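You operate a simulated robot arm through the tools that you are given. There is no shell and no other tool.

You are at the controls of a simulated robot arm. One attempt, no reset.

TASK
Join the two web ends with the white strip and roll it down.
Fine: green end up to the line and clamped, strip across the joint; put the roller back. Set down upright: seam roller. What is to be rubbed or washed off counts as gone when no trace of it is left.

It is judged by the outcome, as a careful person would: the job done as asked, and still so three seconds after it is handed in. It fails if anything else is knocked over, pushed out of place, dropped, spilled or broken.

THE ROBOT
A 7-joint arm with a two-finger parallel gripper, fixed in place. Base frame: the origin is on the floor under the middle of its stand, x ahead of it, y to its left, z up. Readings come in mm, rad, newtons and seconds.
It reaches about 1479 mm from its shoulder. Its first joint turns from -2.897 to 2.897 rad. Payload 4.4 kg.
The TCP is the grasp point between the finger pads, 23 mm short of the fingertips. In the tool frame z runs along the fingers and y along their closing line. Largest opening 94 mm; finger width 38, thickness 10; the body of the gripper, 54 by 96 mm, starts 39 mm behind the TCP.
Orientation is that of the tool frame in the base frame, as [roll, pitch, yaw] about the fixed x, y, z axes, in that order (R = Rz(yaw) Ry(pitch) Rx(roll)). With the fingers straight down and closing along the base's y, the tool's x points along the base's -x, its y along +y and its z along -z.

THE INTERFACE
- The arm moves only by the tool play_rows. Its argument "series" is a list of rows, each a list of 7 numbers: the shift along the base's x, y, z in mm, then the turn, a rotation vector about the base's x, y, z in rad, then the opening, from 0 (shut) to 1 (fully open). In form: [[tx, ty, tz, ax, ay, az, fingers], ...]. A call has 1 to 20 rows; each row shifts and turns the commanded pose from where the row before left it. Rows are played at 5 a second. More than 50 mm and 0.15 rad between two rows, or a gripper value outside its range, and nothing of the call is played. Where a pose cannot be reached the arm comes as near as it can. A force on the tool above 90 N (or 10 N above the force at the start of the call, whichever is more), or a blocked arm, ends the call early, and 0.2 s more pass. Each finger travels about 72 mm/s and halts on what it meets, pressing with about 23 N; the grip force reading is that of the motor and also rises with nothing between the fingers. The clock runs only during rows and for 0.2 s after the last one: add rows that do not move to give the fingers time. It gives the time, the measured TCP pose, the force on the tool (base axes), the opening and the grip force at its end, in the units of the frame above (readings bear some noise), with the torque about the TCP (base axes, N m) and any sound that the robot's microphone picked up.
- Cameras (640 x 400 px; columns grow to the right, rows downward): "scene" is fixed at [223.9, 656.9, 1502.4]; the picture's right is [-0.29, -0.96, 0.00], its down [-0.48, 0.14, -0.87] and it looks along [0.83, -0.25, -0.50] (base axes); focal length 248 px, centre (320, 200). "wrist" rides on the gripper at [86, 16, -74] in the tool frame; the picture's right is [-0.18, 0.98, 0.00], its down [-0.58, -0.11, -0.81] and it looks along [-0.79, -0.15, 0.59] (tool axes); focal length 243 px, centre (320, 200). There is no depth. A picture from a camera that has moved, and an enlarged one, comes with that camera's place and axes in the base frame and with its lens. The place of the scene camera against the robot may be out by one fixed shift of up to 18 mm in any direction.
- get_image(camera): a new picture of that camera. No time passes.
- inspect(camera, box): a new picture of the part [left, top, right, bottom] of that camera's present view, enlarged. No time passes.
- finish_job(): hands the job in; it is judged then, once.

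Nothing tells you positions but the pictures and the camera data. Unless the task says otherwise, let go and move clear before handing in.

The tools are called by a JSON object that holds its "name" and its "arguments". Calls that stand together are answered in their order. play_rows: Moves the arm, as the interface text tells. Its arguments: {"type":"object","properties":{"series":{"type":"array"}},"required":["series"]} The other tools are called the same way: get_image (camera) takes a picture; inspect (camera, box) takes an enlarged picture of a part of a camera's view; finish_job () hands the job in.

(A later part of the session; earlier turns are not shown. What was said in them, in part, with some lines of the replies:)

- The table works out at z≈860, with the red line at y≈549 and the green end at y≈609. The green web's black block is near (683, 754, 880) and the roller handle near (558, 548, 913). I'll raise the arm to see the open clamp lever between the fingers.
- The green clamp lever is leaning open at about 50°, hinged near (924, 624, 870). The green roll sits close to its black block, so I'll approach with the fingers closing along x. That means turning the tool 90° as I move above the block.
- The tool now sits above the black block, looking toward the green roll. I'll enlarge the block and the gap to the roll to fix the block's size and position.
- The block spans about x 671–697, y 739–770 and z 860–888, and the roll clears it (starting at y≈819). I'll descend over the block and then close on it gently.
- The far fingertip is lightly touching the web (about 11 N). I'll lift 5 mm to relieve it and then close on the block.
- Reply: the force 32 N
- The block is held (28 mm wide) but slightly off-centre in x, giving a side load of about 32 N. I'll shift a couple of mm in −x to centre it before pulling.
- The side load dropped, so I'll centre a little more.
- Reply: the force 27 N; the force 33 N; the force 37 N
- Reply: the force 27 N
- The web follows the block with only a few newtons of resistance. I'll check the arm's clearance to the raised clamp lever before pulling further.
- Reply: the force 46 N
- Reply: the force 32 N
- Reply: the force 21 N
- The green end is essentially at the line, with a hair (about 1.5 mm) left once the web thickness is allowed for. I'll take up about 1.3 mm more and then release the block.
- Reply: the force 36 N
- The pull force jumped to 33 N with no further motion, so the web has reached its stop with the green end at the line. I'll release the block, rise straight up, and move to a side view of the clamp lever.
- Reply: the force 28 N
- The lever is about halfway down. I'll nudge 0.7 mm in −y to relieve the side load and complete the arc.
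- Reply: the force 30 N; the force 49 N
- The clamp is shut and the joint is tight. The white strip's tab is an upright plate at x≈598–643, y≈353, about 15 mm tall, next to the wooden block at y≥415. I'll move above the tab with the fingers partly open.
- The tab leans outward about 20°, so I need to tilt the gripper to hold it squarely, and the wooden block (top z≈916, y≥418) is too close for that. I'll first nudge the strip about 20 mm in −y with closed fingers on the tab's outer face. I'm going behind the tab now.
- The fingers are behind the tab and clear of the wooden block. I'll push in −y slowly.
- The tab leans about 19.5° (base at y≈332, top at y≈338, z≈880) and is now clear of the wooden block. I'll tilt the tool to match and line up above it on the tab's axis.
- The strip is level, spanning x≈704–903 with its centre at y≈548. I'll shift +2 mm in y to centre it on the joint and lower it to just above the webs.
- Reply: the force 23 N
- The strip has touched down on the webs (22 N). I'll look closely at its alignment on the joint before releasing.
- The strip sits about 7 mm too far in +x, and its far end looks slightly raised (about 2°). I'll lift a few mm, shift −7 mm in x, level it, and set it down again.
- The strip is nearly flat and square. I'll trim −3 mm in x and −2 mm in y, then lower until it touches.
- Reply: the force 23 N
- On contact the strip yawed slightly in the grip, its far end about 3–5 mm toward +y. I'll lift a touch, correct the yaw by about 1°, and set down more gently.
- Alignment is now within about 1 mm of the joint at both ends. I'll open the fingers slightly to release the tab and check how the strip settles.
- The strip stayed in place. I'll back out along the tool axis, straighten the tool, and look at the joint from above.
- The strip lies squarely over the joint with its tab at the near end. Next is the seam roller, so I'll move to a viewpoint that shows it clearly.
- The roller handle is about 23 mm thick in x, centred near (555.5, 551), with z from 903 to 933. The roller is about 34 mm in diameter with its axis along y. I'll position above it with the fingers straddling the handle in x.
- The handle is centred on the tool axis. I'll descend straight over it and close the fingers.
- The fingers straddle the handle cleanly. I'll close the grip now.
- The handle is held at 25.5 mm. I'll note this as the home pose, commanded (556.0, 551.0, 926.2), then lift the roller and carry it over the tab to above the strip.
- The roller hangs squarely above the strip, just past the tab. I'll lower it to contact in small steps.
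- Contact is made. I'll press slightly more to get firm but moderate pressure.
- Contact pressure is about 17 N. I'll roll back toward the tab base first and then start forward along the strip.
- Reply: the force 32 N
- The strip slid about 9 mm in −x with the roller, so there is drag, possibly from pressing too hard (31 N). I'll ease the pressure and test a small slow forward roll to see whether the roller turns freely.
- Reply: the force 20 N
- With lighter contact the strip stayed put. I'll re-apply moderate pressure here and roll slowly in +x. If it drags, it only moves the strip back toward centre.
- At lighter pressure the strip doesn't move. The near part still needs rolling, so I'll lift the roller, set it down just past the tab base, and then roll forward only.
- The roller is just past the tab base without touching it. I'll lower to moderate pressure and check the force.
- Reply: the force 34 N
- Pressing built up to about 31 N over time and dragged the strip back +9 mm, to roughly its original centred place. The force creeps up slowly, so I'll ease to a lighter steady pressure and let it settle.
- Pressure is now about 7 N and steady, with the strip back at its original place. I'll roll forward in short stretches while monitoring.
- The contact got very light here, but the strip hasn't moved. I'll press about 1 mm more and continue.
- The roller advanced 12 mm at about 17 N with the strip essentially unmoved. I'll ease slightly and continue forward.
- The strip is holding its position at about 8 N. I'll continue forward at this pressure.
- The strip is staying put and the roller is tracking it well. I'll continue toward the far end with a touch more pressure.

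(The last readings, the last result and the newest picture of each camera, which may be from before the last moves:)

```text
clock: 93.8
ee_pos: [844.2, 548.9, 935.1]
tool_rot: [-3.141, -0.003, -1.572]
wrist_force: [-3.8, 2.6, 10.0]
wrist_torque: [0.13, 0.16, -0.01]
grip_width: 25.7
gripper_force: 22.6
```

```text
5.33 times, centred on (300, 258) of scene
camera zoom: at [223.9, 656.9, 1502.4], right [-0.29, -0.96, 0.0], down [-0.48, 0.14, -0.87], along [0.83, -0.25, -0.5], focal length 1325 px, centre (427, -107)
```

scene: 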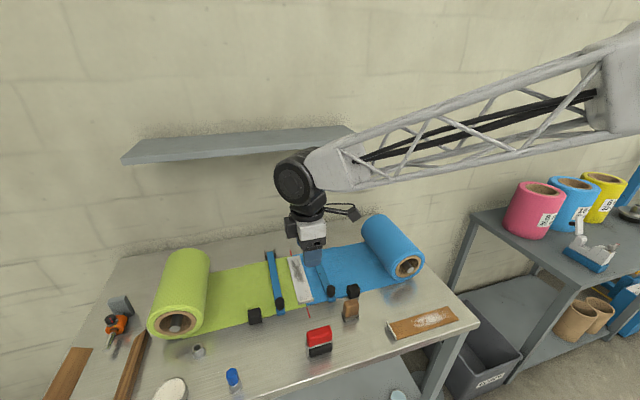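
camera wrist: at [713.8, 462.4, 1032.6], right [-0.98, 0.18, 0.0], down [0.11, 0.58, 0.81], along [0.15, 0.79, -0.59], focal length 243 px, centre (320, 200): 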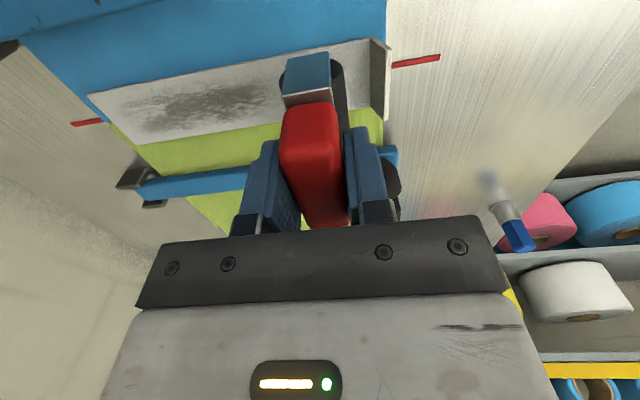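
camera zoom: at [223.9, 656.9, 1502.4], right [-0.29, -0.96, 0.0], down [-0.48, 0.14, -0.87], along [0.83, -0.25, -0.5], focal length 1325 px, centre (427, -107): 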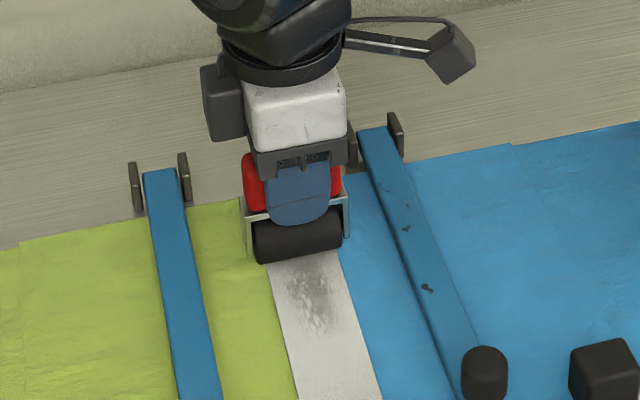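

{"name": "play_rows", "arguments": {"series": [[3, 0, 0, 0, 0, 0, 0.1], [3, 0, 0, 0, 0, 0, 0.1], [3, 0, 0, 0, 0, 0, 0.1], [3, 0, 0, 0, 0, 0, 0.1], [3, 0, 0, 0, 0, 0, 0.1], [3, 0, 0, 0, 0, 0, 0.1], [3, 0, 0, 0, 0, 0, 0.1], [3, 0, 0, 0, 0, 0, 0.1]]}}

{"name": "inspect", "arguments": {"camera": "scene", "box": [240, 200, 380, 290]}}

{"name": "get_image", "arguments": {"camera": "scene"}}

{"name": "get_image", "arguments": {"camera": "wrist"}}

```text
clock: 95.6
ee_pos: [867.7, 549.4, 934.9]
tool_rot: [-3.14, -0.002, -1.571]
wrist_force: [-8.9, 2.6, 18.0]
wrist_torque: [0.12, 0.31, 0.02]
grip_width: 26.0
gripper_force: 22.9
```

```text
4.44 times, centred on (310, 245) of scene
camera zoom: at [223.9, 656.9, 1502.4], right [-0.29, -0.96, 0.0], down [-0.48, 0.14, -0.87], along [0.83, -0.25, -0.5], focal length 1104 px, centre (364, 0)
```

zoom: 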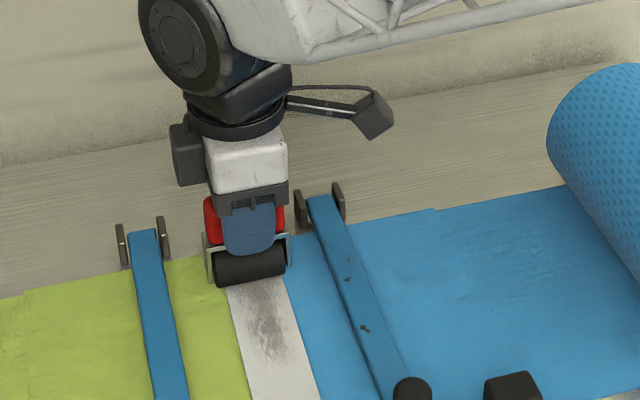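

```text
taken
```

scene: 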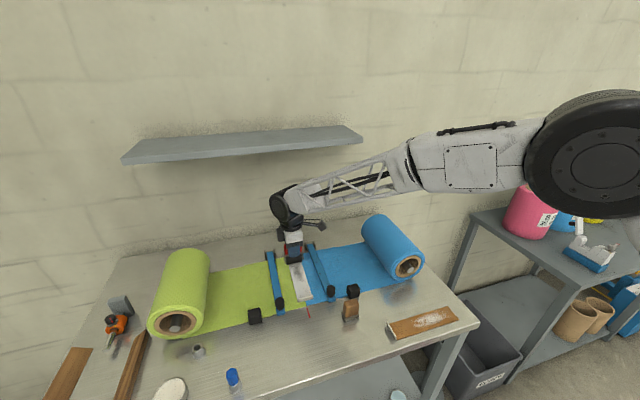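

```text
taken
camera wrist: at [852.2, 463.0, 1009.1], right [-0.98, 0.18, 0.0], down [0.11, 0.58, 0.81], along [0.15, 0.79, -0.59], focal length 243 px, centre (320, 200)
```

wrist: 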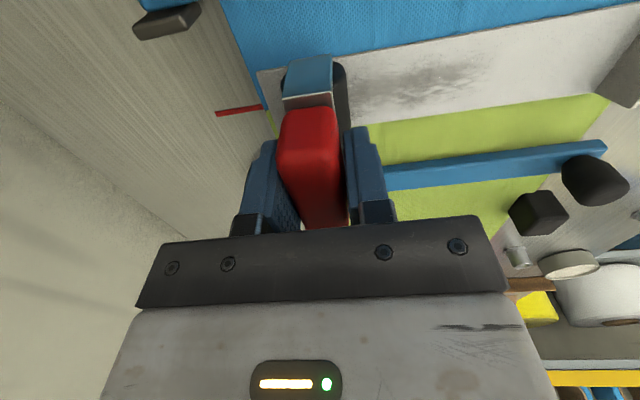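

About 20 mm of strip remains ahead. The pressure crept to about 20 N, so I'll ease 0.5 mm and check the far end closely.

{"name": "inspect", "arguments": {"camera": "wrist", "box": [200, 30, 400, 155]}}

{"name": "play_rows", "arguments": {"series": [[2, 0, 0.5, 0, 0, 0, 0.1], [3, 0, 0, 0, 0, 0, 0.1], [3, 0, 0, 0, 0, 0, 0.1], [3, 0, 0, 0, 0, 0, 0.1]]}}

{"name": "inspect", "arguments": {"camera": "wrist", "box": [200, 30, 400, 155]}}

```text
3.20 times, centred on (300, 92) of wrist
camera zoom: at [852.2, 463.0, 1009.1], right [-0.98, 0.18, 0.0], down [0.11, 0.58, 0.81], along [0.15, 0.79, -0.59], focal length 776 px, centre (384, 544)
```

zoom: 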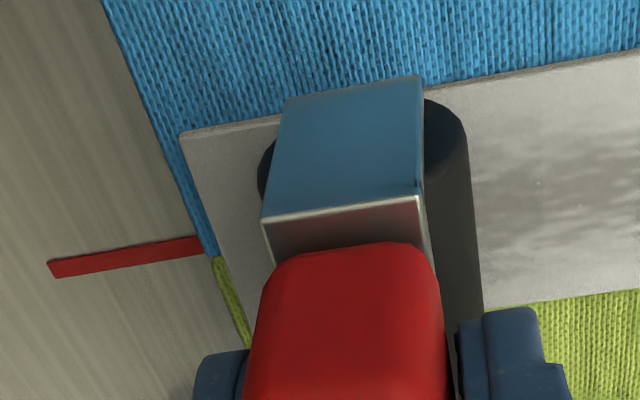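

```text
clock: 96.6
ee_pos: [879.0, 550.1, 934.9]
tool_rot: [-3.141, -0.002, -1.571]
wrist_force: [-7.0, 0.1, 15.7]
wrist_torque: [0.01, 0.24, 0.0]
grip_width: 25.8
gripper_force: 23.4
```

```text
3.20 times, centred on (300, 92) of wrist
camera zoom: at [863.5, 463.0, 1009.1], right [-0.98, 0.18, 0.0], down [0.11, 0.58, 0.81], along [0.15, 0.79, -0.59], focal length 776 px, centre (384, 544)
```

zoom: 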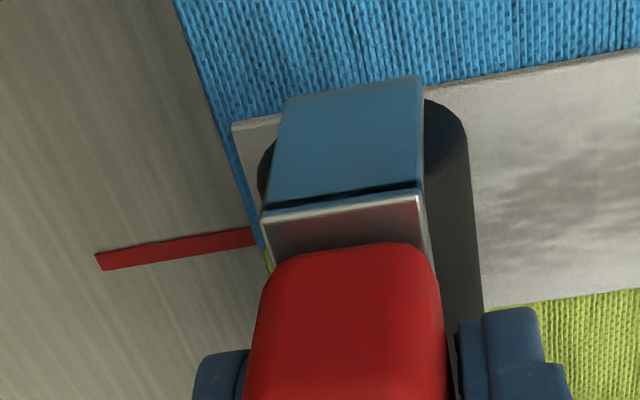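

About 18 mm remains to the far end, and the strip is still within the web. I'll ease a little and roll the last stretch.

{"name": "play_rows", "arguments": {"series": [[3, 0, 0.5, 0, 0, 0, 0.1], [3, 0, 0, 0, 0, 0, 0.1], [3, 0, 0, 0, 0, 0, 0.1], [3, 0, 0, 0, 0, 0, 0.1], [2, 0, 0, 0, 0, 0, 0.1]]}}

{"name": "inspect", "arguments": {"camera": "wrist", "box": [200, 30, 400, 155]}}

{"name": "inspect", "arguments": {"camera": "scene", "box": [240, 220, 360, 320]}}

```text
clock: 97.8
ee_pos: [892.2, 549.4, 935.2]
tool_rot: [-3.141, -0.003, -1.57]
wrist_force: [-4.4, 1.0, 8.4]
wrist_torque: [0.02, 0.16, 0.0]
grip_width: 25.7
gripper_force: 23.2
```

```text
3.20 times, centred on (300, 92) of wrist
camera zoom: at [876.8, 462.9, 1009.2], right [-0.98, 0.18, 0.0], down [0.11, 0.58, 0.81], along [0.15, 0.79, -0.59], focal length 776 px, centre (384, 544)
```

zoom: 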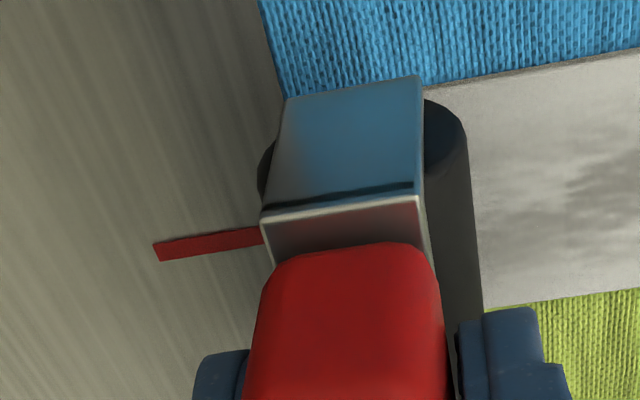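

```text
4.00 times, centred on (300, 270) of scene
camera zoom: at [223.9, 656.9, 1502.4], right [-0.29, -0.96, 0.0], down [-0.48, 0.14, -0.87], along [0.83, -0.25, -0.5], focal length 994 px, centre (400, -80)
```

zoom: 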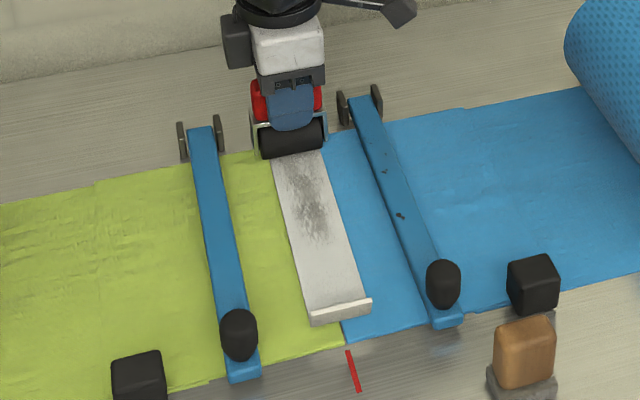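

The roller has reached the far end of the strip. I'll lift it slightly and back off to check the strip's position before deciding on a return pass.

{"name": "play_rows", "arguments": {"series": [[0, 0, 10, 0, 0, 0, 0.1], [0, 0, 30, 0, 0, 0, 0.1], [-30, 0, 30, 0, 0, 0, 0.1], [-45, 0, 10, 0, 0, 0, 0.1], [-45, 0, 0, 0, 0, 0, 0.1], [0, 0, 0, 0, 0, 0, 0.1]]}}

{"name": "get_image", "arguments": {"camera": "wrist"}}

{"name": "inspect", "arguments": {"camera": "scene", "box": [250, 235, 350, 325]}}

```text
clock: 99.2
ee_pos: [772.2, 548.6, 1014.6]
tool_rot: [3.141, -0.001, -1.571]
wrist_force: [-0.1, -0.4, -2.2]
wrist_torque: [0.01, -0.02, -0.01]
grip_width: 25.8
gripper_force: 22.6
```

```text
taken
camera wrist: at [756.7, 462.7, 1088.9], right [-0.98, 0.18, 0.0], down [0.11, 0.58, 0.81], along [0.15, 0.79, -0.59], focal length 243 px, centre (320, 200)
```

wrist: 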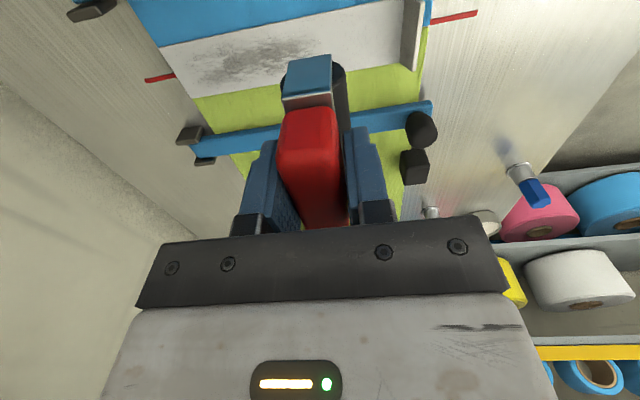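

```text
4.44 times, centred on (300, 280) of scene
camera zoom: at [223.9, 656.9, 1502.4], right [-0.29, -0.96, 0.0], down [-0.48, 0.14, -0.87], along [0.83, -0.25, -0.5], focal length 1104 px, centre (409, -156)
```

zoom: 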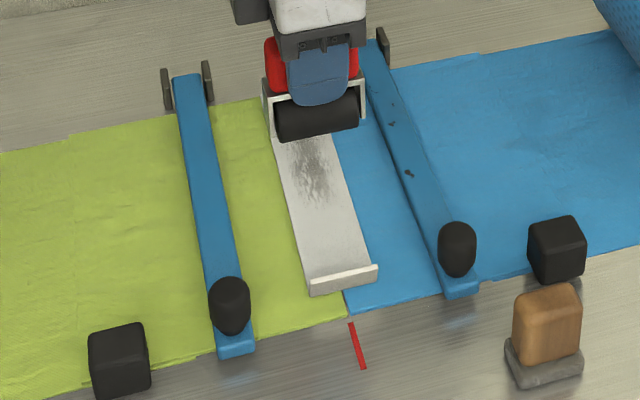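

{"name": "inspect", "arguments": {"camera": "wrist", "box": [130, 20, 260, 110]}}

{"name": "inspect", "arguments": {"camera": "wrist", "box": [340, 0, 490, 94]}}

```text
4.44 times, centred on (195, 65) of wrist
camera zoom: at [756.7, 462.7, 1088.9], right [-0.98, 0.18, 0.0], down [0.11, 0.58, 0.81], along [0.15, 0.79, -0.59], focal length 1078 px, centre (876, 800)
```

zoom: 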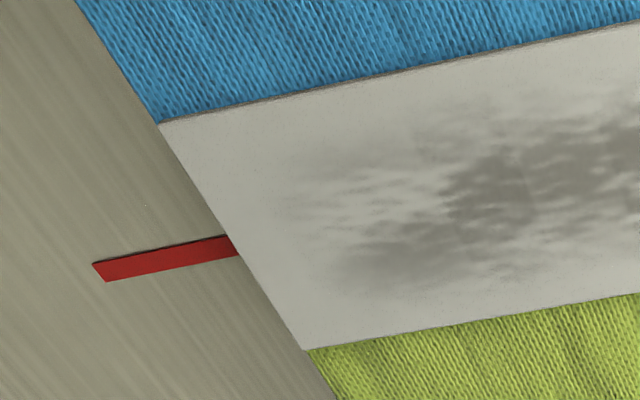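

```text
4.26 times, centred on (415, 47) of wrist
camera zoom: at [756.7, 462.7, 1088.9], right [-0.98, 0.18, 0.0], down [0.11, 0.58, 0.81], along [0.15, 0.79, -0.59], focal length 1032 px, centre (-84, 851)
```

zoom: 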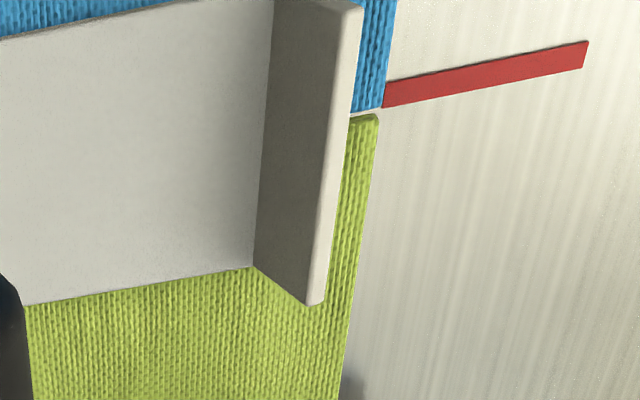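

The strip has crept about 9 mm toward the far edge (now flush there, 19 mm margin at the near edge) but still covers the joint. A return pass from far to near should re-centre it and finish the rolling, so I'll go back to the far end and set down.

{"name": "play_rows", "arguments": {"series": [[45, 0, 0, 0, 0, 0, 0.1], [45, 1, 0, 0, 0, 0, 0.1], [34, 1, -20, 0, 0, 0, 0.1], [0, 0, -30, 0, 0, 0, 0.1], [0, 0, -22, 0, 0, 0, 0.1], [0, 0, -6, 0, 0, 0, 0.1], [0, 0, 0, 0, 0, 0, 0.1]]}}

{"name": "play_rows", "arguments": {"series": [[0, 0, -1.5, 0, 0, 0, 0.1], [0, 0, -1, 0, 0, 0, 0.1], [0, 0, 0, 0, 0, 0, 0.1]]}}

{"name": "inspect", "arguments": {"camera": "wrist", "box": [200, 30, 400, 155]}}

```text
clock: 100.8
ee_pos: [896.6, 551.4, 936.4]
tool_rot: [-3.141, -0.002, -1.571]
wrist_force: [-0.1, -0.3, -1.5]
wrist_torque: [0.03, -0.04, -0.01]
grip_width: 25.4
gripper_force: 23.5
```

```text
clock: 101.6
ee_pos: [896.3, 552.0, 935.4]
tool_rot: [3.14, -0.002, -1.57]
wrist_force: [-0.3, 0.1, 2.2]
wrist_torque: [0.01, -0.03, -0.01]
grip_width: 25.8
gripper_force: 22.9
```

```text
3.20 times, centred on (300, 92) of wrist
camera zoom: at [880.7, 464.5, 1009.3], right [-0.98, 0.18, 0.0], down [0.11, 0.58, 0.81], along [0.15, 0.79, -0.59], focal length 776 px, centre (384, 544)
```

zoom: 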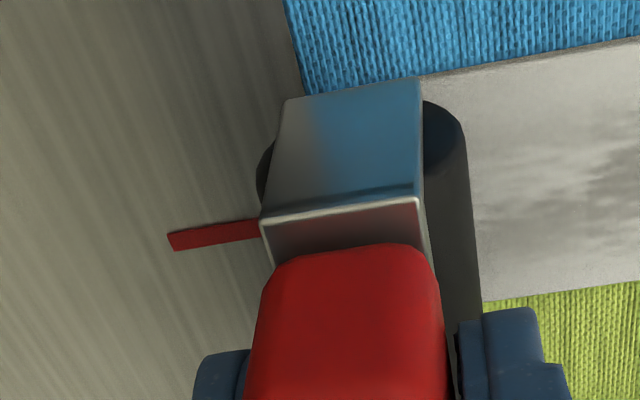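

{"name": "play_rows", "arguments": {"series": [[0, 0, -0.7, 0, 0, 0, 0.1], [-3, 0, 0, 0, 0, 0, 0.1], [-3, 0, 0, 0, 0, 0, 0.1], [-3, 0, 0, 0, 0, 0, 0.1], [-3, 0, 0, 0, 0, 0, 0.1], [-3, 0, 0, 0, 0, 0, 0.1], [-3, 0, 0, 0, 0, 0, 0.1], [-3, 0, 0, 0, 0, 0, 0.1]]}}

{"name": "inspect", "arguments": {"camera": "wrist", "box": [200, 30, 400, 155]}}

```text
clock: 103.4
ee_pos: [874.5, 552.4, 934.6]
tool_rot: [3.141, -0.003, -1.571]
wrist_force: [7.1, -1.5, 12.1]
wrist_torque: [-0.11, -0.42, 0.05]
grip_width: 25.6
gripper_force: 22.4
```

```text
3.20 times, centred on (300, 92) of wrist
camera zoom: at [859.0, 466.0, 1008.8], right [-0.98, 0.18, 0.0], down [0.11, 0.58, 0.81], along [0.15, 0.79, -0.59], focal length 776 px, centre (384, 544)
```

zoom: 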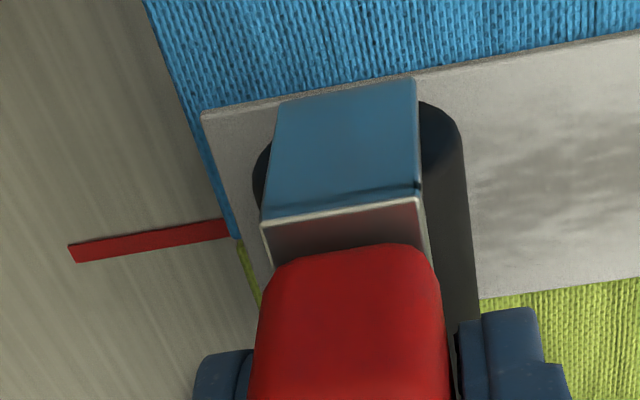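

The return pass works at about 15 N with slight re-centring drag. I'll continue back along the strip.

{"name": "play_rows", "arguments": {"series": [[-3, 0, 0, 0, 0, 0, 0.1], [-3, 0, 0, 0, 0, 0, 0.1], [-3, 0, 0, 0, 0, 0, 0.1], [-3, 0, 0, 0, 0, 0, 0.1], [-3, 0, 0, 0, 0, 0, 0.1], [-3, 0, 0, 0, 0, 0, 0.1], [-3, 0, 0, 0, 0, 0, 0.1], [-3, 0, 0, 0, 0, 0, 0.1], [-3, 0, 0, 0, 0, 0, 0.1], [-3, 0, 0, 0, 0, 0, 0.1]]}}

{"name": "inspect", "arguments": {"camera": "scene", "box": [240, 220, 360, 320]}}

{"name": "get_image", "arguments": {"camera": "wrist"}}

```text
clock: 105.6
ee_pos: [845.1, 552.3, 934.0]
tool_rot: [-3.14, -0.002, -1.57]
wrist_force: [6.7, -1.6, 16.2]
wrist_torque: [-0.12, -0.35, 0.04]
grip_width: 25.8
gripper_force: 22.7
```

```text
4.00 times, centred on (300, 270) of scene
camera zoom: at [223.9, 656.9, 1502.4], right [-0.29, -0.96, 0.0], down [-0.48, 0.14, -0.87], along [0.83, -0.25, -0.5], focal length 994 px, centre (400, -80)
```

zoom: 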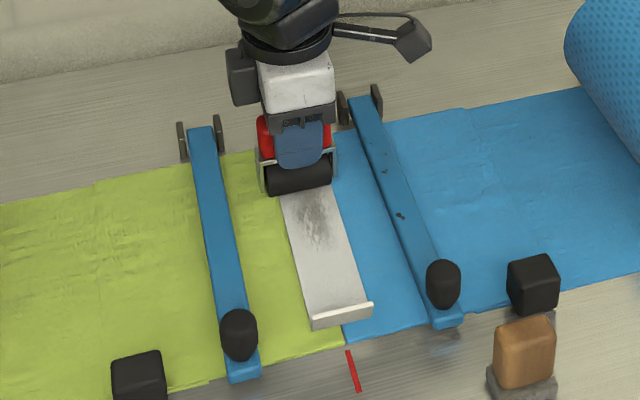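

```text
taken
camera wrist: at [830.3, 465.5, 1008.7], right [-0.98, 0.18, 0.0], down [0.11, 0.58, 0.81], along [0.15, 0.79, -0.59], focal length 243 px, centre (320, 200)
```

wrist: 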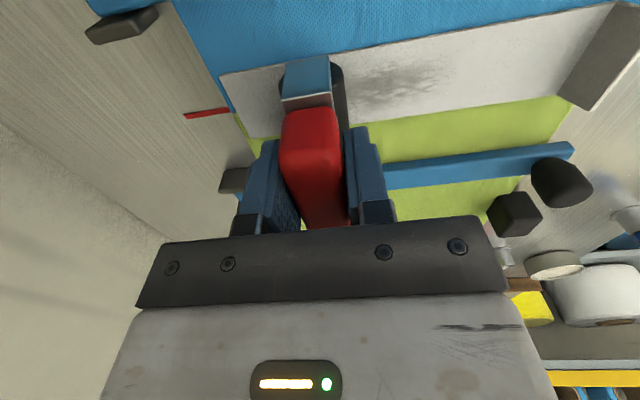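

{"name": "play_rows", "arguments": {"series": [[-3, 0, 0.1, 0, 0, 0, 0.1], [-3, 0, 0, 0, 0, 0, 0.1], [-3, 0, 0, 0, 0, 0, 0.1], [-3, 0, 0, 0, 0, 0, 0.1], [-3, 0, 0, 0, 0, 0, 0.1], [-3, 0, 0, 0, 0, 0, 0.1], [-3, 0, 0, 0, 0, 0, 0.1], [-3, 0, 0, 0, 0, 0, 0.1], [-3, 0, 0, 0, 0, 0, 0.1], [-3, 0, 0, 0, 0, 0, 0.1], [-3, 0, 0, 0, 0, 0, 0.1], [-3, 0, 0, 0, 0, 0, 0.1]]}}

{"name": "inspect", "arguments": {"camera": "scene", "box": [240, 220, 360, 320]}}

```text
clock: 108.2
ee_pos: [809.1, 553.0, 934.8]
tool_rot: [3.14, -0.001, -1.571]
wrist_force: [4.9, -1.2, 12.8]
wrist_torque: [-0.11, -0.15, 0.01]
grip_width: 25.7
gripper_force: 23.1
```

```text
4.00 times, centred on (300, 270) of scene
camera zoom: at [223.9, 656.9, 1502.4], right [-0.29, -0.96, 0.0], down [-0.48, 0.14, -0.87], along [0.83, -0.25, -0.5], focal length 994 px, centre (400, -80)
```

zoom: 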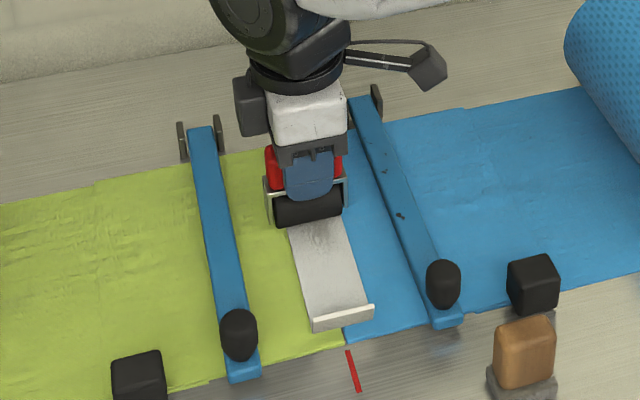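

{"name": "play_rows", "arguments": {"series": [[-3, 0, 0, 0, 0, 0, 0.1], [-3, 0, 0, 0, 0, 0, 0.1], [-3, 0, 0, 0, 0, 0, 0.1], [-3, 0, 0, 0, 0, 0, 0.1], [-3, 0, 0, 0, 0, 0, 0.1], [-3, 0, 0, 0, 0, 0, 0.1], [-3, 0, 0, 0, 0, 0, 0.1], [-3, 0, 0, 0, 0, 0, 0.1], [-3, 0, 0, 0, 0, 0, 0.1], [-3, 0, 0, 0, 0, 0, 0.1], [-3, 0, 0, 0, 0, 0, 0.1], [-3, 0, 0, 0, 0, 0, 0.1], [-3, 0, 0, 0, 0, 0, 0.1], [-3, 0, 0, 0, 0, 0, 0.1], [-3, 0, 0, 0, 0, 0, 0.1]]}}

{"name": "inspect", "arguments": {"camera": "wrist", "box": [220, 20, 500, 195]}}

{"name": "inspect", "arguments": {"camera": "scene", "box": [240, 220, 360, 320]}}

```text
clock: 111.4
ee_pos: [763.4, 550.9, 935.1]
tool_rot: [-3.141, -0.001, -1.57]
wrist_force: [5.2, -0.1, 13.0]
wrist_torque: [-0.07, -0.17, 0.0]
grip_width: 25.8
gripper_force: 22.6
```

```text
2.29 times, centred on (360, 108) of wrist
camera zoom: at [748.1, 464.7, 1008.8], right [-0.98, 0.18, 0.0], down [0.11, 0.58, 0.81], along [0.15, 0.79, -0.59], focal length 555 px, centre (229, 411)
```

zoom: 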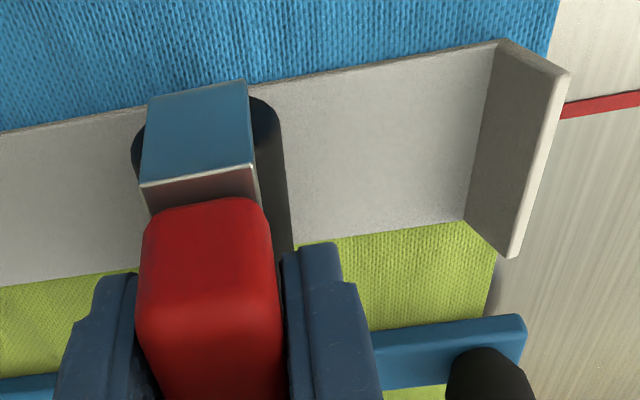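

```text
4.00 times, centred on (300, 270) of scene
camera zoom: at [223.9, 656.9, 1502.4], right [-0.29, -0.96, 0.0], down [-0.48, 0.14, -0.87], along [0.83, -0.25, -0.5], focal length 994 px, centre (400, -80)
```

zoom: 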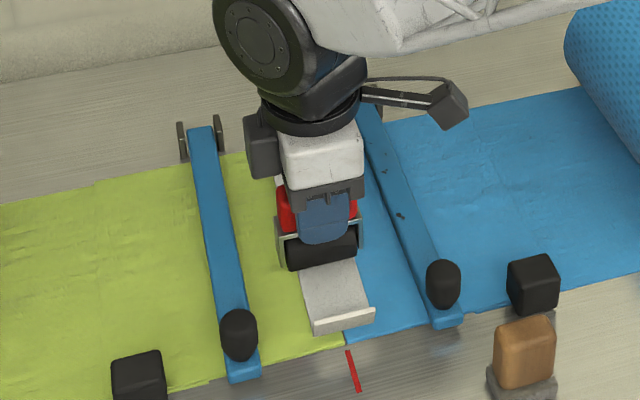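

The strip is now re-centred (about 8 mm near margin, 12 mm far). I'll finish the last stretch to just short of the tab with slightly lighter pressure.

{"name": "play_rows", "arguments": {"series": [[-3, 0, 0.3, 0, 0, 0, 0.1], [-3, 0, 0, 0, 0, 0, 0.1], [-3, 0, 0, 0, 0, 0, 0.1], [-3, 0, 0, 0, 0, 0, 0.1], [-3, 0, 0, 0, 0, 0, 0.1], [-3, 0, 0, 0, 0, 0, 0.1], [-3, 0, 0, 0, 0, 0, 0.1], [-3, 0, 0, 0, 0, 0, 0.1], [-3, 0, 0, 0, 0, 0, 0.1], [-3, 0, 0, 0, 0, 0, 0.1], [-3, 0, 0, 0, 0, 0, 0.1], [-3, 0, 0, 0, 0, 0, 0.1], [-3, 0, 0, 0, 0, 0, 0.1], [-3, 0, 0, 0, 0, 0, 0.1]]}}

{"name": "inspect", "arguments": {"camera": "wrist", "box": [220, 20, 460, 170]}}

```text
clock: 114.4
ee_pos: [722.7, 552.9, 935.1]
tool_rot: [-3.141, -0.002, -1.571]
wrist_force: [1.6, 0.7, 2.5]
wrist_torque: [0.02, -0.08, 0.04]
grip_width: 25.4
gripper_force: 23.3
```

```text
2.67 times, centred on (340, 95) of wrist
camera zoom: at [706.6, 465.4, 1009.1], right [-0.98, 0.18, 0.0], down [0.11, 0.58, 0.81], along [0.15, 0.79, -0.59], focal length 647 px, centre (267, 480)
```

zoom: 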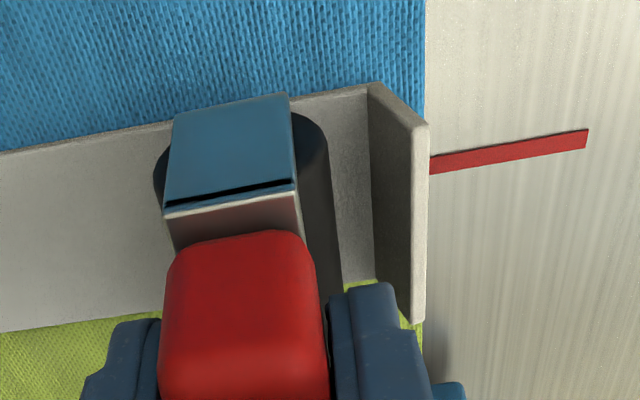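

{"name": "play_rows", "arguments": {"series": [[-2, 0, -0.5, 0, 0, 0, 0.1], [-3, 0, 0, 0, 0, 0, 0.1], [-3, 0, 0, 0, 0, 0, 0.1], [-3, 0, 0, 0, 0, 0, 0.1], [0, 0, 0, 0, 0, 0, 0.1]]}}

{"name": "inspect", "arguments": {"camera": "wrist", "box": [220, 20, 460, 170]}}

```text
clock: 115.6
ee_pos: [710.7, 553.1, 934.1]
tool_rot: [3.139, -0.002, -1.569]
wrist_force: [0.9, -1.3, 11.4]
wrist_torque: [-0.07, 0.11, 0.06]
grip_width: 25.6
gripper_force: 23.2
```

```text
2.67 times, centred on (340, 95) of wrist
camera zoom: at [695.9, 465.3, 1008.6], right [-0.98, 0.18, 0.0], down [0.11, 0.58, 0.81], along [0.15, 0.79, -0.59], focal length 647 px, centre (267, 480)
```

zoom: 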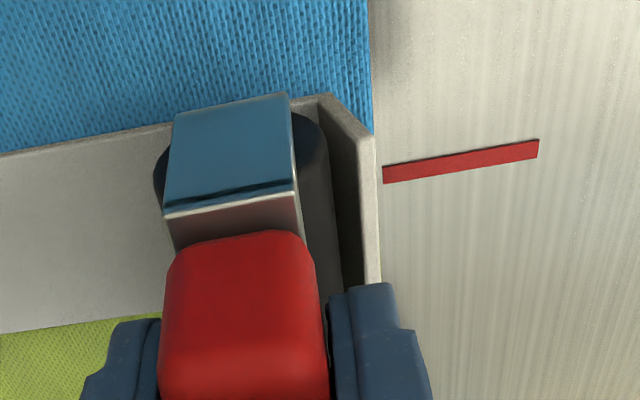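

Pressure is about 14 N right up to the tab. I'll roll forward once more over this near section, which got lighter pressure, and then lift off.

{"name": "play_rows", "arguments": {"series": [[3, 0, 0, 0, 0, 0, 0.1], [3, 0, 0, 0, 0, 0, 0.1], [3, 0, 0, 0, 0, 0, 0.1], [3, 0, 0, 0, 0, 0, 0.1], [3, 0, 0, 0, 0, 0, 0.1], [3, 0, 0, 0, 0, 0, 0.1], [3, 0, 0, 0, 0, 0, 0.1], [3, 0, 0, 0, 0, 0, 0.1], [3, 0, 0, 0, 0, 0, 0.1], [3, 0, 0, 0, 0, 0, 0.1], [3, 0, 0, 0, 0, 0, 0.1], [3, 0, 0, 0, 0, 0, 0.1], [3, 0, 0, 0, 0, 0, 0.1], [3, 0, 0, 0, 0, 0, 0.1], [3, 0, 0, 0, 0, 0, 0.1], [3, 0, 0, 0, 0, 0, 0.1], [3, 0, 0, 0, 0, 0, 0.1], [3, 0, 0, 0, 0, 0, 0.1]]}}

{"name": "inspect", "arguments": {"camera": "wrist", "box": [220, 20, 500, 195]}}

{"name": "inspect", "arguments": {"camera": "scene", "box": [240, 220, 360, 320]}}

```text
clock: 119.4
ee_pos: [765.0, 551.8, 933.0]
tool_rot: [-3.141, -0.001, -1.57]
wrist_force: [-5.0, 2.2, 9.4]
wrist_torque: [0.14, 0.26, 0.01]
grip_width: 25.6
gripper_force: 22.9
```

```text
2.29 times, centred on (360, 108) of wrist
camera zoom: at [749.8, 465.1, 1008.3], right [-0.98, 0.18, 0.0], down [0.11, 0.58, 0.81], along [0.15, 0.79, -0.59], focal length 555 px, centre (229, 411)
```

zoom: 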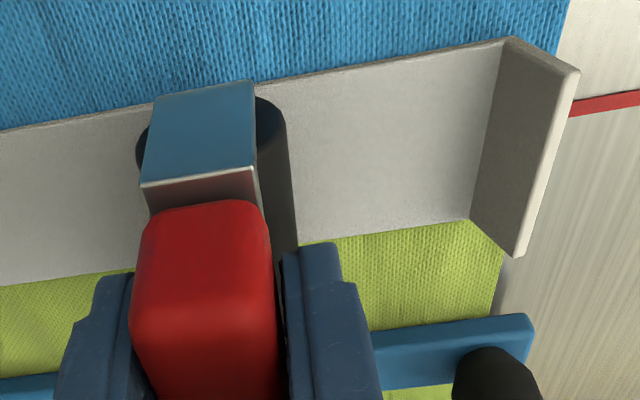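

```text
4.00 times, centred on (300, 270) of scene
camera zoom: at [223.9, 656.9, 1502.4], right [-0.29, -0.96, 0.0], down [-0.48, 0.14, -0.87], along [0.83, -0.25, -0.5], focal length 994 px, centre (400, -80)
```

zoom: 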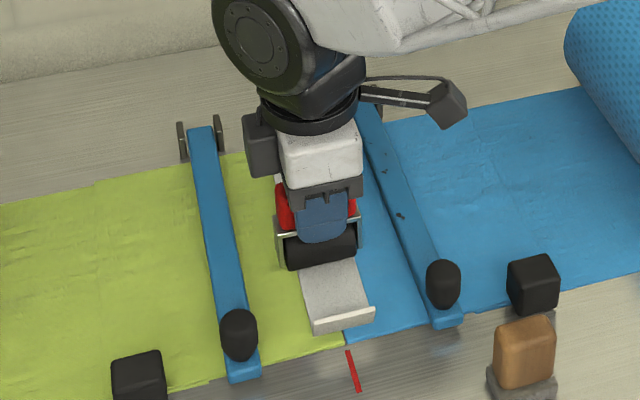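

The strip held still this time, so it looks well pressed down. I'll lift the roller and carry it back above its original spot.

{"name": "play_rows", "arguments": {"series": [[0, 0, 10, 0, 0, 0, 0.1], [0, 0, 25, 0, 0, 0, 0.1], [0, 0, 30, 0, 0, 0, 0.1], [-35, -0.2, 0, 0, 0, 0, 0.1], [-35, -0.2, 0, 0, 0, 0, 0.1], [-35, -0.2, 0, 0, 0, 0, 0.1], [-35, -0.2, 0, 0, 0, 0, 0.1], [-35, -0.2, 0, 0, 0, 0, 0.1], [-34, 0, 0, 0, 0, 0, 0.1], [0, 0, 0, 0, 0, 0, 0.1]]}}

{"name": "get_image", "arguments": {"camera": "wrist"}}

{"name": "inspect", "arguments": {"camera": "wrist", "box": [220, 20, 420, 145]}}

{"name": "inspect", "arguments": {"camera": "scene", "box": [260, 240, 360, 350]}}

```text
clock: 121.6
ee_pos: [555.9, 550.8, 998.9]
tool_rot: [-3.141, -0.003, -1.571]
wrist_force: [-0.3, -0.2, -2.7]
wrist_torque: [0.0, 0.04, -0.02]
grip_width: 25.7
gripper_force: 23.4
```

```text
taken
camera wrist: at [540.4, 463.0, 1073.0], right [-0.98, 0.18, 0.0], down [0.11, 0.58, 0.81], along [0.15, 0.79, -0.59], focal length 243 px, centre (320, 200)
```

wrist: 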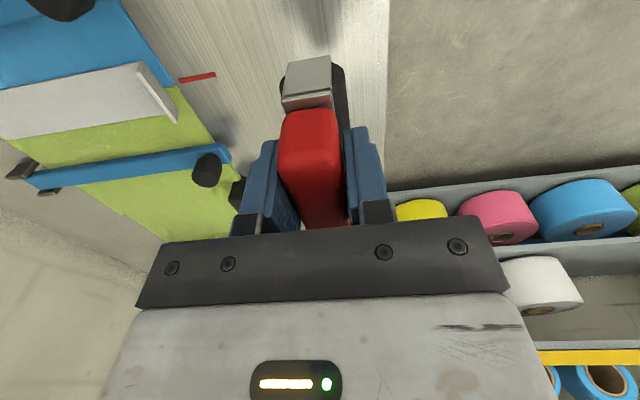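

```text
3.20 times, centred on (320, 82) of wrist
camera zoom: at [540.4, 463.0, 1073.0], right [-0.98, 0.18, 0.0], down [0.11, 0.58, 0.81], along [0.15, 0.79, -0.59], focal length 776 px, centre (320, 576)
```

zoom: 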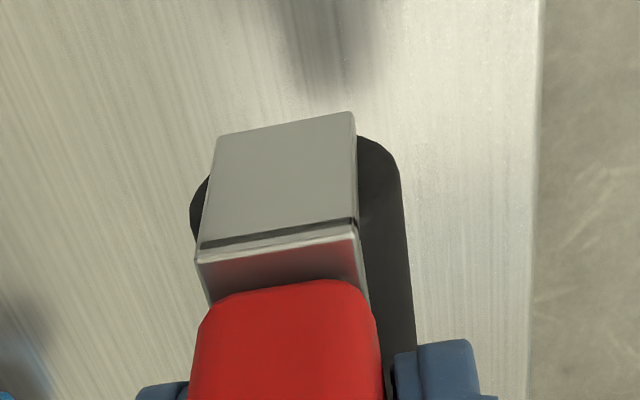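

```text
3.64 times, centred on (310, 295) of scene
camera zoom: at [223.9, 656.9, 1502.4], right [-0.29, -0.96, 0.0], down [-0.48, 0.14, -0.87], along [0.83, -0.25, -0.5], focal length 903 px, centre (356, -146)
```

zoom: 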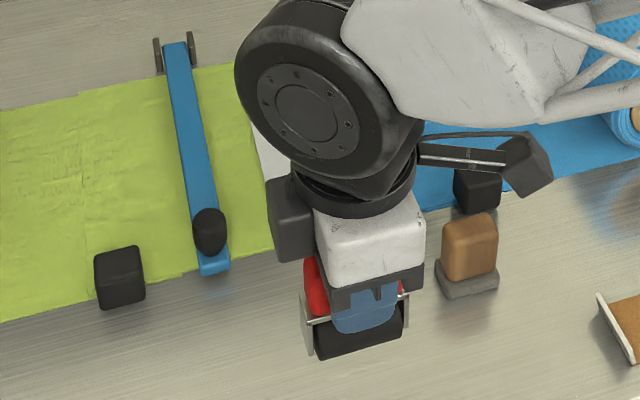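

The roller hangs upright above its original place. I'll lower it and feel for the table.

{"name": "play_rows", "arguments": {"series": [[0, 0, -30, 0, 0, 0, 0.1], [0, 0, -25, 0, 0, 0, 0.1], [0, 0, -12, 0, 0, 0, 0.1], [0, 0, -4, 0, 0, 0, 0.1], [0, 0, 0, 0, 0, 0, 0.1]]}}

```text
clock: 122.8
ee_pos: [556.1, 549.9, 927.1]
tool_rot: [3.14, -0.002, -1.569]
wrist_force: [-0.1, 0.4, -2.5]
wrist_torque: [-0.01, -0.03, -0.03]
grip_width: 25.9
gripper_force: 22.9
```

{"name": "play_rows", "arguments": {"series": [[0, 0, -1.5, 0, 0, 0, 0.1], [0, 0, -1, 0, 0, 0, 0.1], [0, 0, 0, 0, 0, 0, 0.1]]}}

```text
clock: 123.6
ee_pos: [558.5, 550.1, 926.3]
tool_rot: [-3.141, -0.001, -1.572]
wrist_force: [-0.5, 0.4, -3.0]
wrist_torque: [0.02, -0.01, 0.02]
grip_width: 25.6
gripper_force: 22.8
```

{"name": "play_rows", "arguments": {"series": [[0, 0, -1, 0, 0, 0, 0.1], [0, 0, 0, 0, 0, 0, 0.1], [0, 0, 0, 0, 0, 0, 0.1]]}}

```text
clock: 124.4
ee_pos: [556.6, 550.8, 923.9]
tool_rot: [3.141, -0.003, -1.572]
wrist_force: [0.0, 0.7, -2.9]
wrist_torque: [0.05, 0.0, 0.05]
grip_width: 25.6
gripper_force: 23.4
```

{"name": "play_rows", "arguments": {"series": [[0, 0, -1, 0, 0, 0, 0.1], [0, 0, 0, 0, 0, 0, 0.1], [0, 0, 0, 0, 0, 0, 0.1]]}}

{"name": "inspect", "arguments": {"camera": "scene", "box": [280, 300, 360, 360]}}

```text
clock: 125.2
ee_pos: [556.0, 549.1, 923.4]
tool_rot: [-3.141, -0.002, -1.571]
wrist_force: [-3.8, -3.4, 6.5]
wrist_torque: [0.07, 0.02, 0.03]
grip_width: 25.8
gripper_force: 22.5
```

```text
6.67 times, centred on (320, 330) of scene
camera zoom: at [223.9, 656.9, 1502.4], right [-0.29, -0.96, 0.0], down [-0.48, 0.14, -0.87], along [0.83, -0.25, -0.5], focal length 1656 px, centre (320, -667)
```

zoom: 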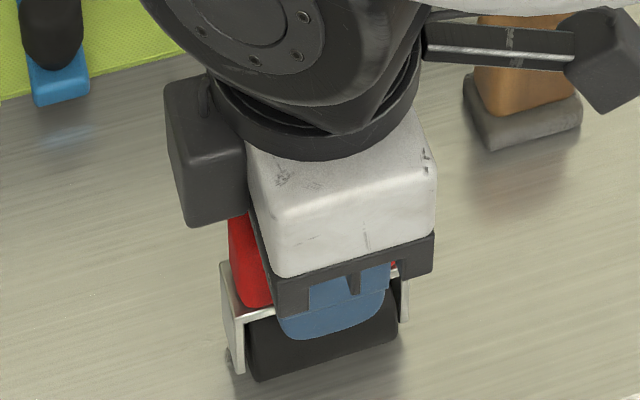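

The roller is resting on the table (about 9 N). I'll relieve the pressure slightly and open the fingers gently.

{"name": "play_rows", "arguments": {"series": [[0, 0, 0.4, 0, 0, 0, 0.1], [0, 0, 0, 0, 0, 0, 0.25], [0, 0, 0, 0, 0, 0, 0.3], [0, 0, 0, 0, 0, 0, 0.4], [0, 0, 0, 0, 0, 0, 0.6], [0, 0, 0, 0, 0, 0, 0.7], [0, 0, 0, 0, 0, 0, 0.7]]}}

{"name": "get_image", "arguments": {"camera": "wrist"}}

{"name": "inspect", "arguments": {"camera": "scene", "box": [280, 300, 360, 360]}}

```text
clock: 126.8
ee_pos: [555.4, 551.4, 924.1]
tool_rot: [-3.14, -0.002, -1.571]
wrist_force: [-0.4, 0.3, -0.1]
wrist_torque: [0.02, -0.02, 0.01]
grip_width: 65.8
gripper_force: 0.0
```

```text
taken
camera wrist: at [540.9, 463.5, 998.5], right [-0.98, 0.18, 0.0], down [0.11, 0.58, 0.81], along [0.15, 0.79, -0.59], focal length 243 px, centre (320, 200)
```

wrist: 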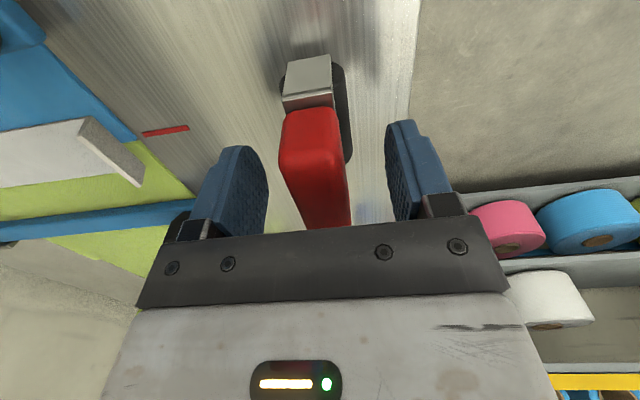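

```text
6.67 times, centred on (320, 330) of scene
camera zoom: at [223.9, 656.9, 1502.4], right [-0.29, -0.96, 0.0], down [-0.48, 0.14, -0.87], along [0.83, -0.25, -0.5], focal length 1656 px, centre (320, -667)
```

zoom: 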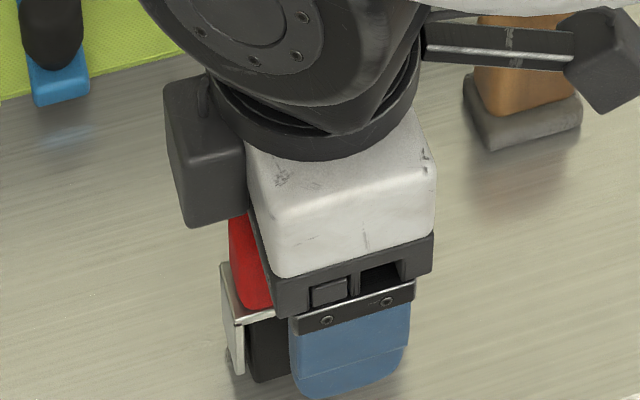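

The roller stands upright on its own. I'll rise straight up clear of it and look over the whole scene.

{"name": "play_rows", "arguments": {"series": [[0, 0, 10, 0, 0, 0, 0.7], [0, 0, 20, 0, 0, 0, 0.7], [0, 0, 35, 0, 0, 0, 0.7], [0, 0, 45, 0, 0, 0, 0.7], [0, -20, 45, 0, 0, 0, 0.7], [0, -40, 20, 0, 0, 0, 0.7], [0, -40, 0, 0, 0, 0, 0.7], [0, 0, 0, 0, 0, 0, 0.7]]}}

{"name": "get_image", "arguments": {"camera": "wrist"}}

{"name": "get_image", "arguments": {"camera": "scene"}}

{"name": "inspect", "arguments": {"camera": "scene", "box": [250, 235, 380, 365]}}

```text
clock: 128.6
ee_pos: [557.2, 451.3, 1098.9]
tool_rot: [3.141, -0.002, -1.572]
wrist_force: [-0.3, -0.2, -0.1]
wrist_torque: [0.02, 0.0, -0.01]
grip_width: 65.4
gripper_force: 0.0
```

```text
taken
camera wrist: at [541.5, 364.2, 1174.1], right [-0.98, 0.18, 0.0], down [0.11, 0.58, 0.81], along [0.15, 0.79, -0.59], focal length 243 px, centre (320, 200)
```

wrist: 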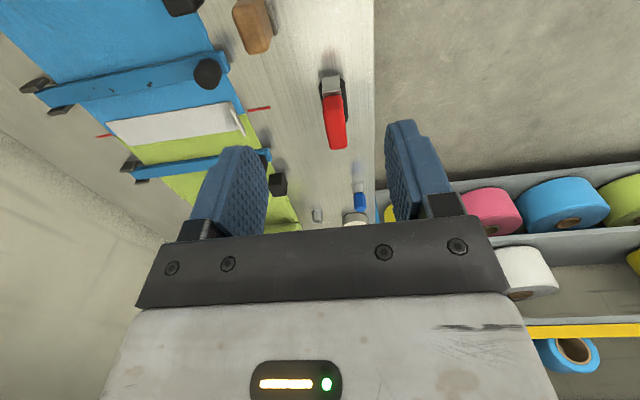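

```text
taken
```

scene: 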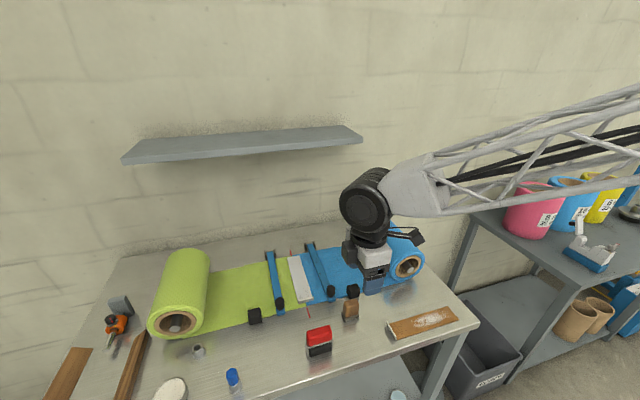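

```text
3.08 times, centred on (315, 300) of scene
camera zoom: at [223.9, 656.9, 1502.4], right [-0.29, -0.96, 0.0], down [-0.48, 0.14, -0.87], along [0.83, -0.25, -0.5], focal length 764 px, centre (335, -108)
```

zoom: 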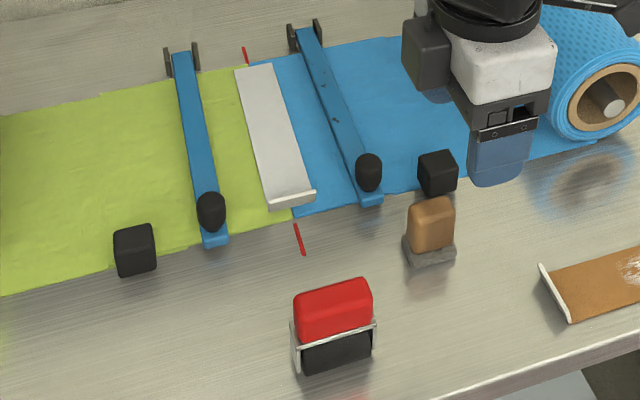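

The dark patchy mark on the white strip has disappeared after rolling, and the roller stands upright at its place. I'll zoom in to check for any remaining trace and the final alignment.

{"name": "inspect", "arguments": {"camera": "scene", "box": [275, 250, 325, 310]}}

{"name": "inspect", "arguments": {"camera": "wrist", "box": [95, 85, 275, 197]}}

{"name": "inspect", "arguments": {"camera": "wrist", "box": [280, 60, 400, 160]}}

{"name": "inspect", "arguments": {"camera": "scene", "box": [290, 310, 350, 365]}}

```text
6.67 times, centred on (300, 280) of scene
camera zoom: at [223.9, 656.9, 1502.4], right [-0.29, -0.96, 0.0], down [-0.48, 0.14, -0.87], along [0.83, -0.25, -0.5], focal length 1656 px, centre (453, -333)
```

zoom: 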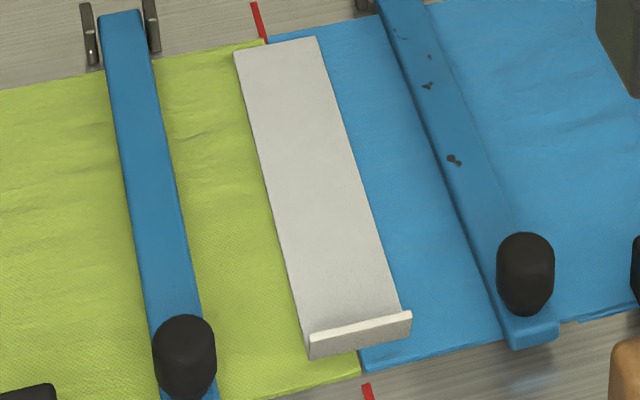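

```text
3.56 times, centred on (185, 141) of wrist
camera zoom: at [541.5, 364.2, 1174.1], right [-0.98, 0.18, 0.0], down [0.11, 0.58, 0.81], along [0.15, 0.79, -0.59], focal length 863 px, centre (800, 410)
```

zoom: 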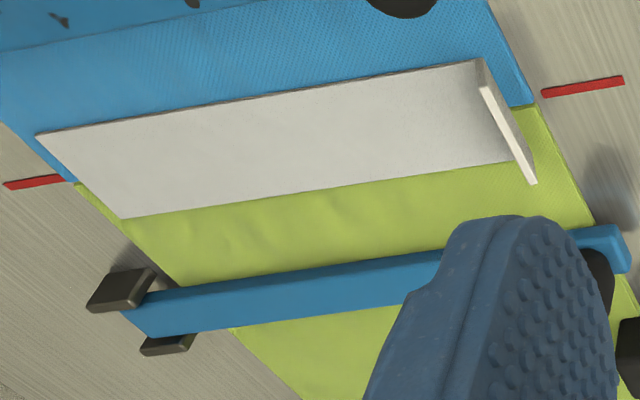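

```text
4.00 times, centred on (340, 110) of wrist
camera zoom: at [541.5, 364.2, 1174.1], right [-0.98, 0.18, 0.0], down [0.11, 0.58, 0.81], along [0.15, 0.79, -0.59], focal length 970 px, centre (240, 560)
```

zoom: 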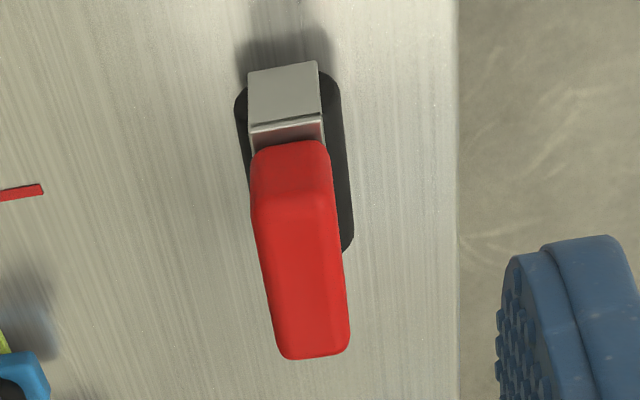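

```text
7.27 times, centred on (320, 338) of scene
camera zoom: at [223.9, 656.9, 1502.4], right [-0.29, -0.96, 0.0], down [-0.48, 0.14, -0.87], along [0.83, -0.25, -0.5], focal length 1806 px, centre (320, -800)
```

zoom: 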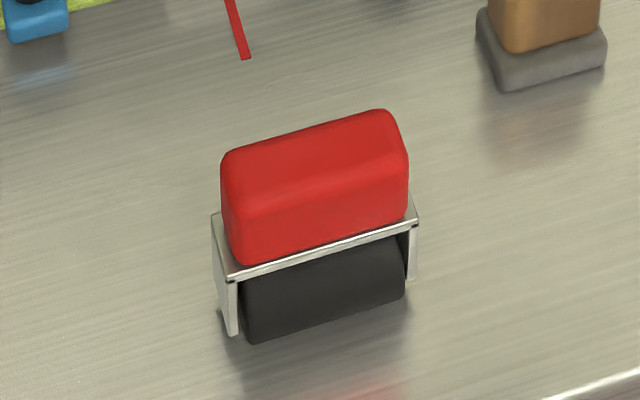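

The strip is clean and squarely across the joint. The roller is upright within about 1 mm of its original spot, the clamp is shut, and nothing else has moved. I'll back the arm away a little, let a moment pass, and confirm everything is stable.

{"name": "play_rows", "arguments": {"series": [[-30, -20, 30, 0, 0, 0, 0.7], [-30, -20, 30, 0, 0, 0, 0.7], [-30, -20, 30, 0, 0, 0, 0.7], [0, 0, 0, 0, 0, 0, 0.7], [0, 0, 0, 0, 0, 0, 0.7], [0, 0, 0, 0, 0, 0, 0.7], [0, 0, 0, 0, 0, 0, 0.7], [0, 0, 0, 0, 0, 0, 0.7], [0, 0, 0, 0, 0, 0, 0.7], [0, 0, 0, 0, 0, 0, 0.7], [0, 0, 0, 0, 0, 0, 0.7], [0, 0, 0, 0, 0, 0, 0.7], [0, 0, 0, 0, 0, 0, 0.7]]}}

{"name": "get_image", "arguments": {"camera": "scene"}}

{"name": "inspect", "arguments": {"camera": "scene", "box": [250, 235, 410, 365]}}

{"name": "inspect", "arguments": {"camera": "scene", "box": [270, 285, 330, 322]}}

```text
clock: 131.4
ee_pos: [465.1, 390.0, 1188.3]
tool_rot: [-3.141, -0.001, -1.571]
wrist_force: [0.2, -0.1, -0.6]
wrist_torque: [-0.03, 0.01, 0.0]
grip_width: 65.7
gripper_force: 0.0
```

```text
taken
```

scene: 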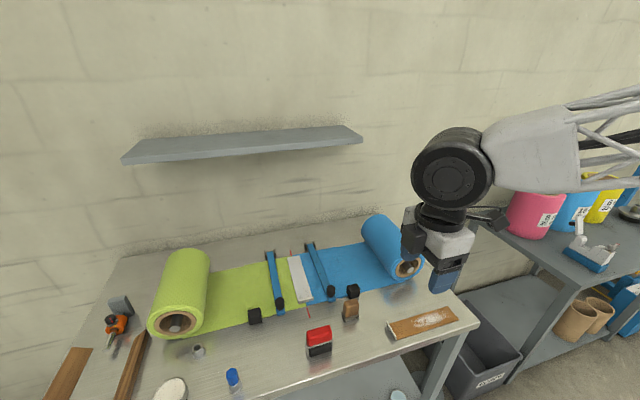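

```text
3.08 times, centred on (330, 300) of scene
camera zoom: at [223.9, 656.9, 1502.4], right [-0.29, -0.96, 0.0], down [-0.48, 0.14, -0.87], along [0.83, -0.25, -0.5], focal length 764 px, centre (289, -108)
```

zoom: 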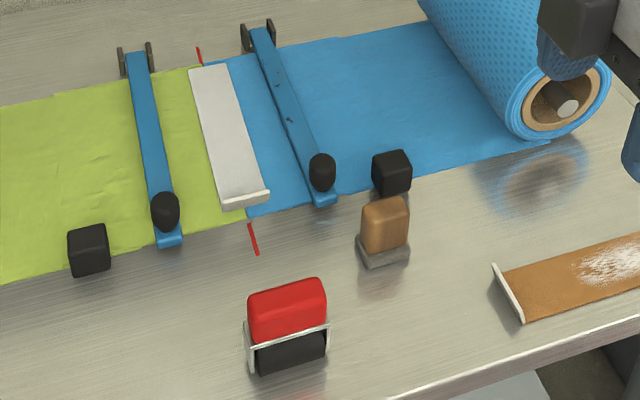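

```text
10.67 times, centred on (300, 304) of scene
camera zoom: at [223.9, 656.9, 1502.4], right [-0.29, -0.96, 0.0], down [-0.48, 0.14, -0.87], along [0.83, -0.25, -0.5], focal length 2649 px, centre (533, -904)
```

zoom: 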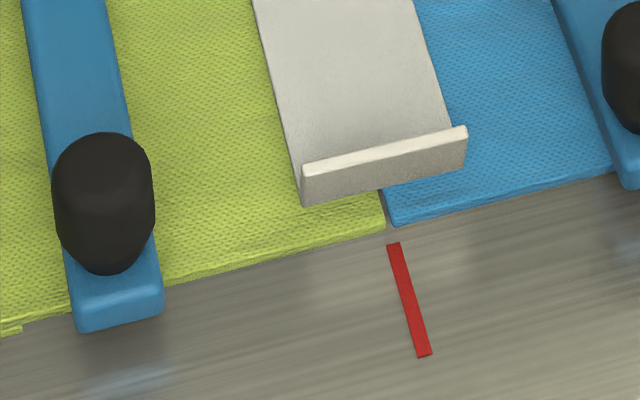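

The scene is stable. The green end sits at the red line and is clamped, the white strip lies across the joint with no mark left on it, and the roller stands upright at its place. The arm is clear, so I'm handing the job in.

{"name": "finish_job", "arguments": {}}

```text
The job is handed in.
```

I joined the two web ends as asked and handed the job in. In the last pictures everything was still and where it should be.

- **Green end:** it is up to the red line, touching the blue end to within a millimetre or two, and the clamp is shut on it.
- **White strip:** it covers the joint along its length, about 3 mm off centre. It crept up to 10 mm during rolling and I brought it back.
- **Rolling:** I rolled the full strip forward and back, mostly at 5–20 N, with two brief presses to about 34 N. The roller could not reach the last 15 mm or so beside the tab. The dark patch on the strip is gone, with no trace in the close-ups.
- **Seam roller:** it stands upright within about 1 mm of where it started.
- **Other objects:** before lifting the white strip I slid it about 20 mm along the table to clear the wooden block. Everything else on the table looks undisturbed.
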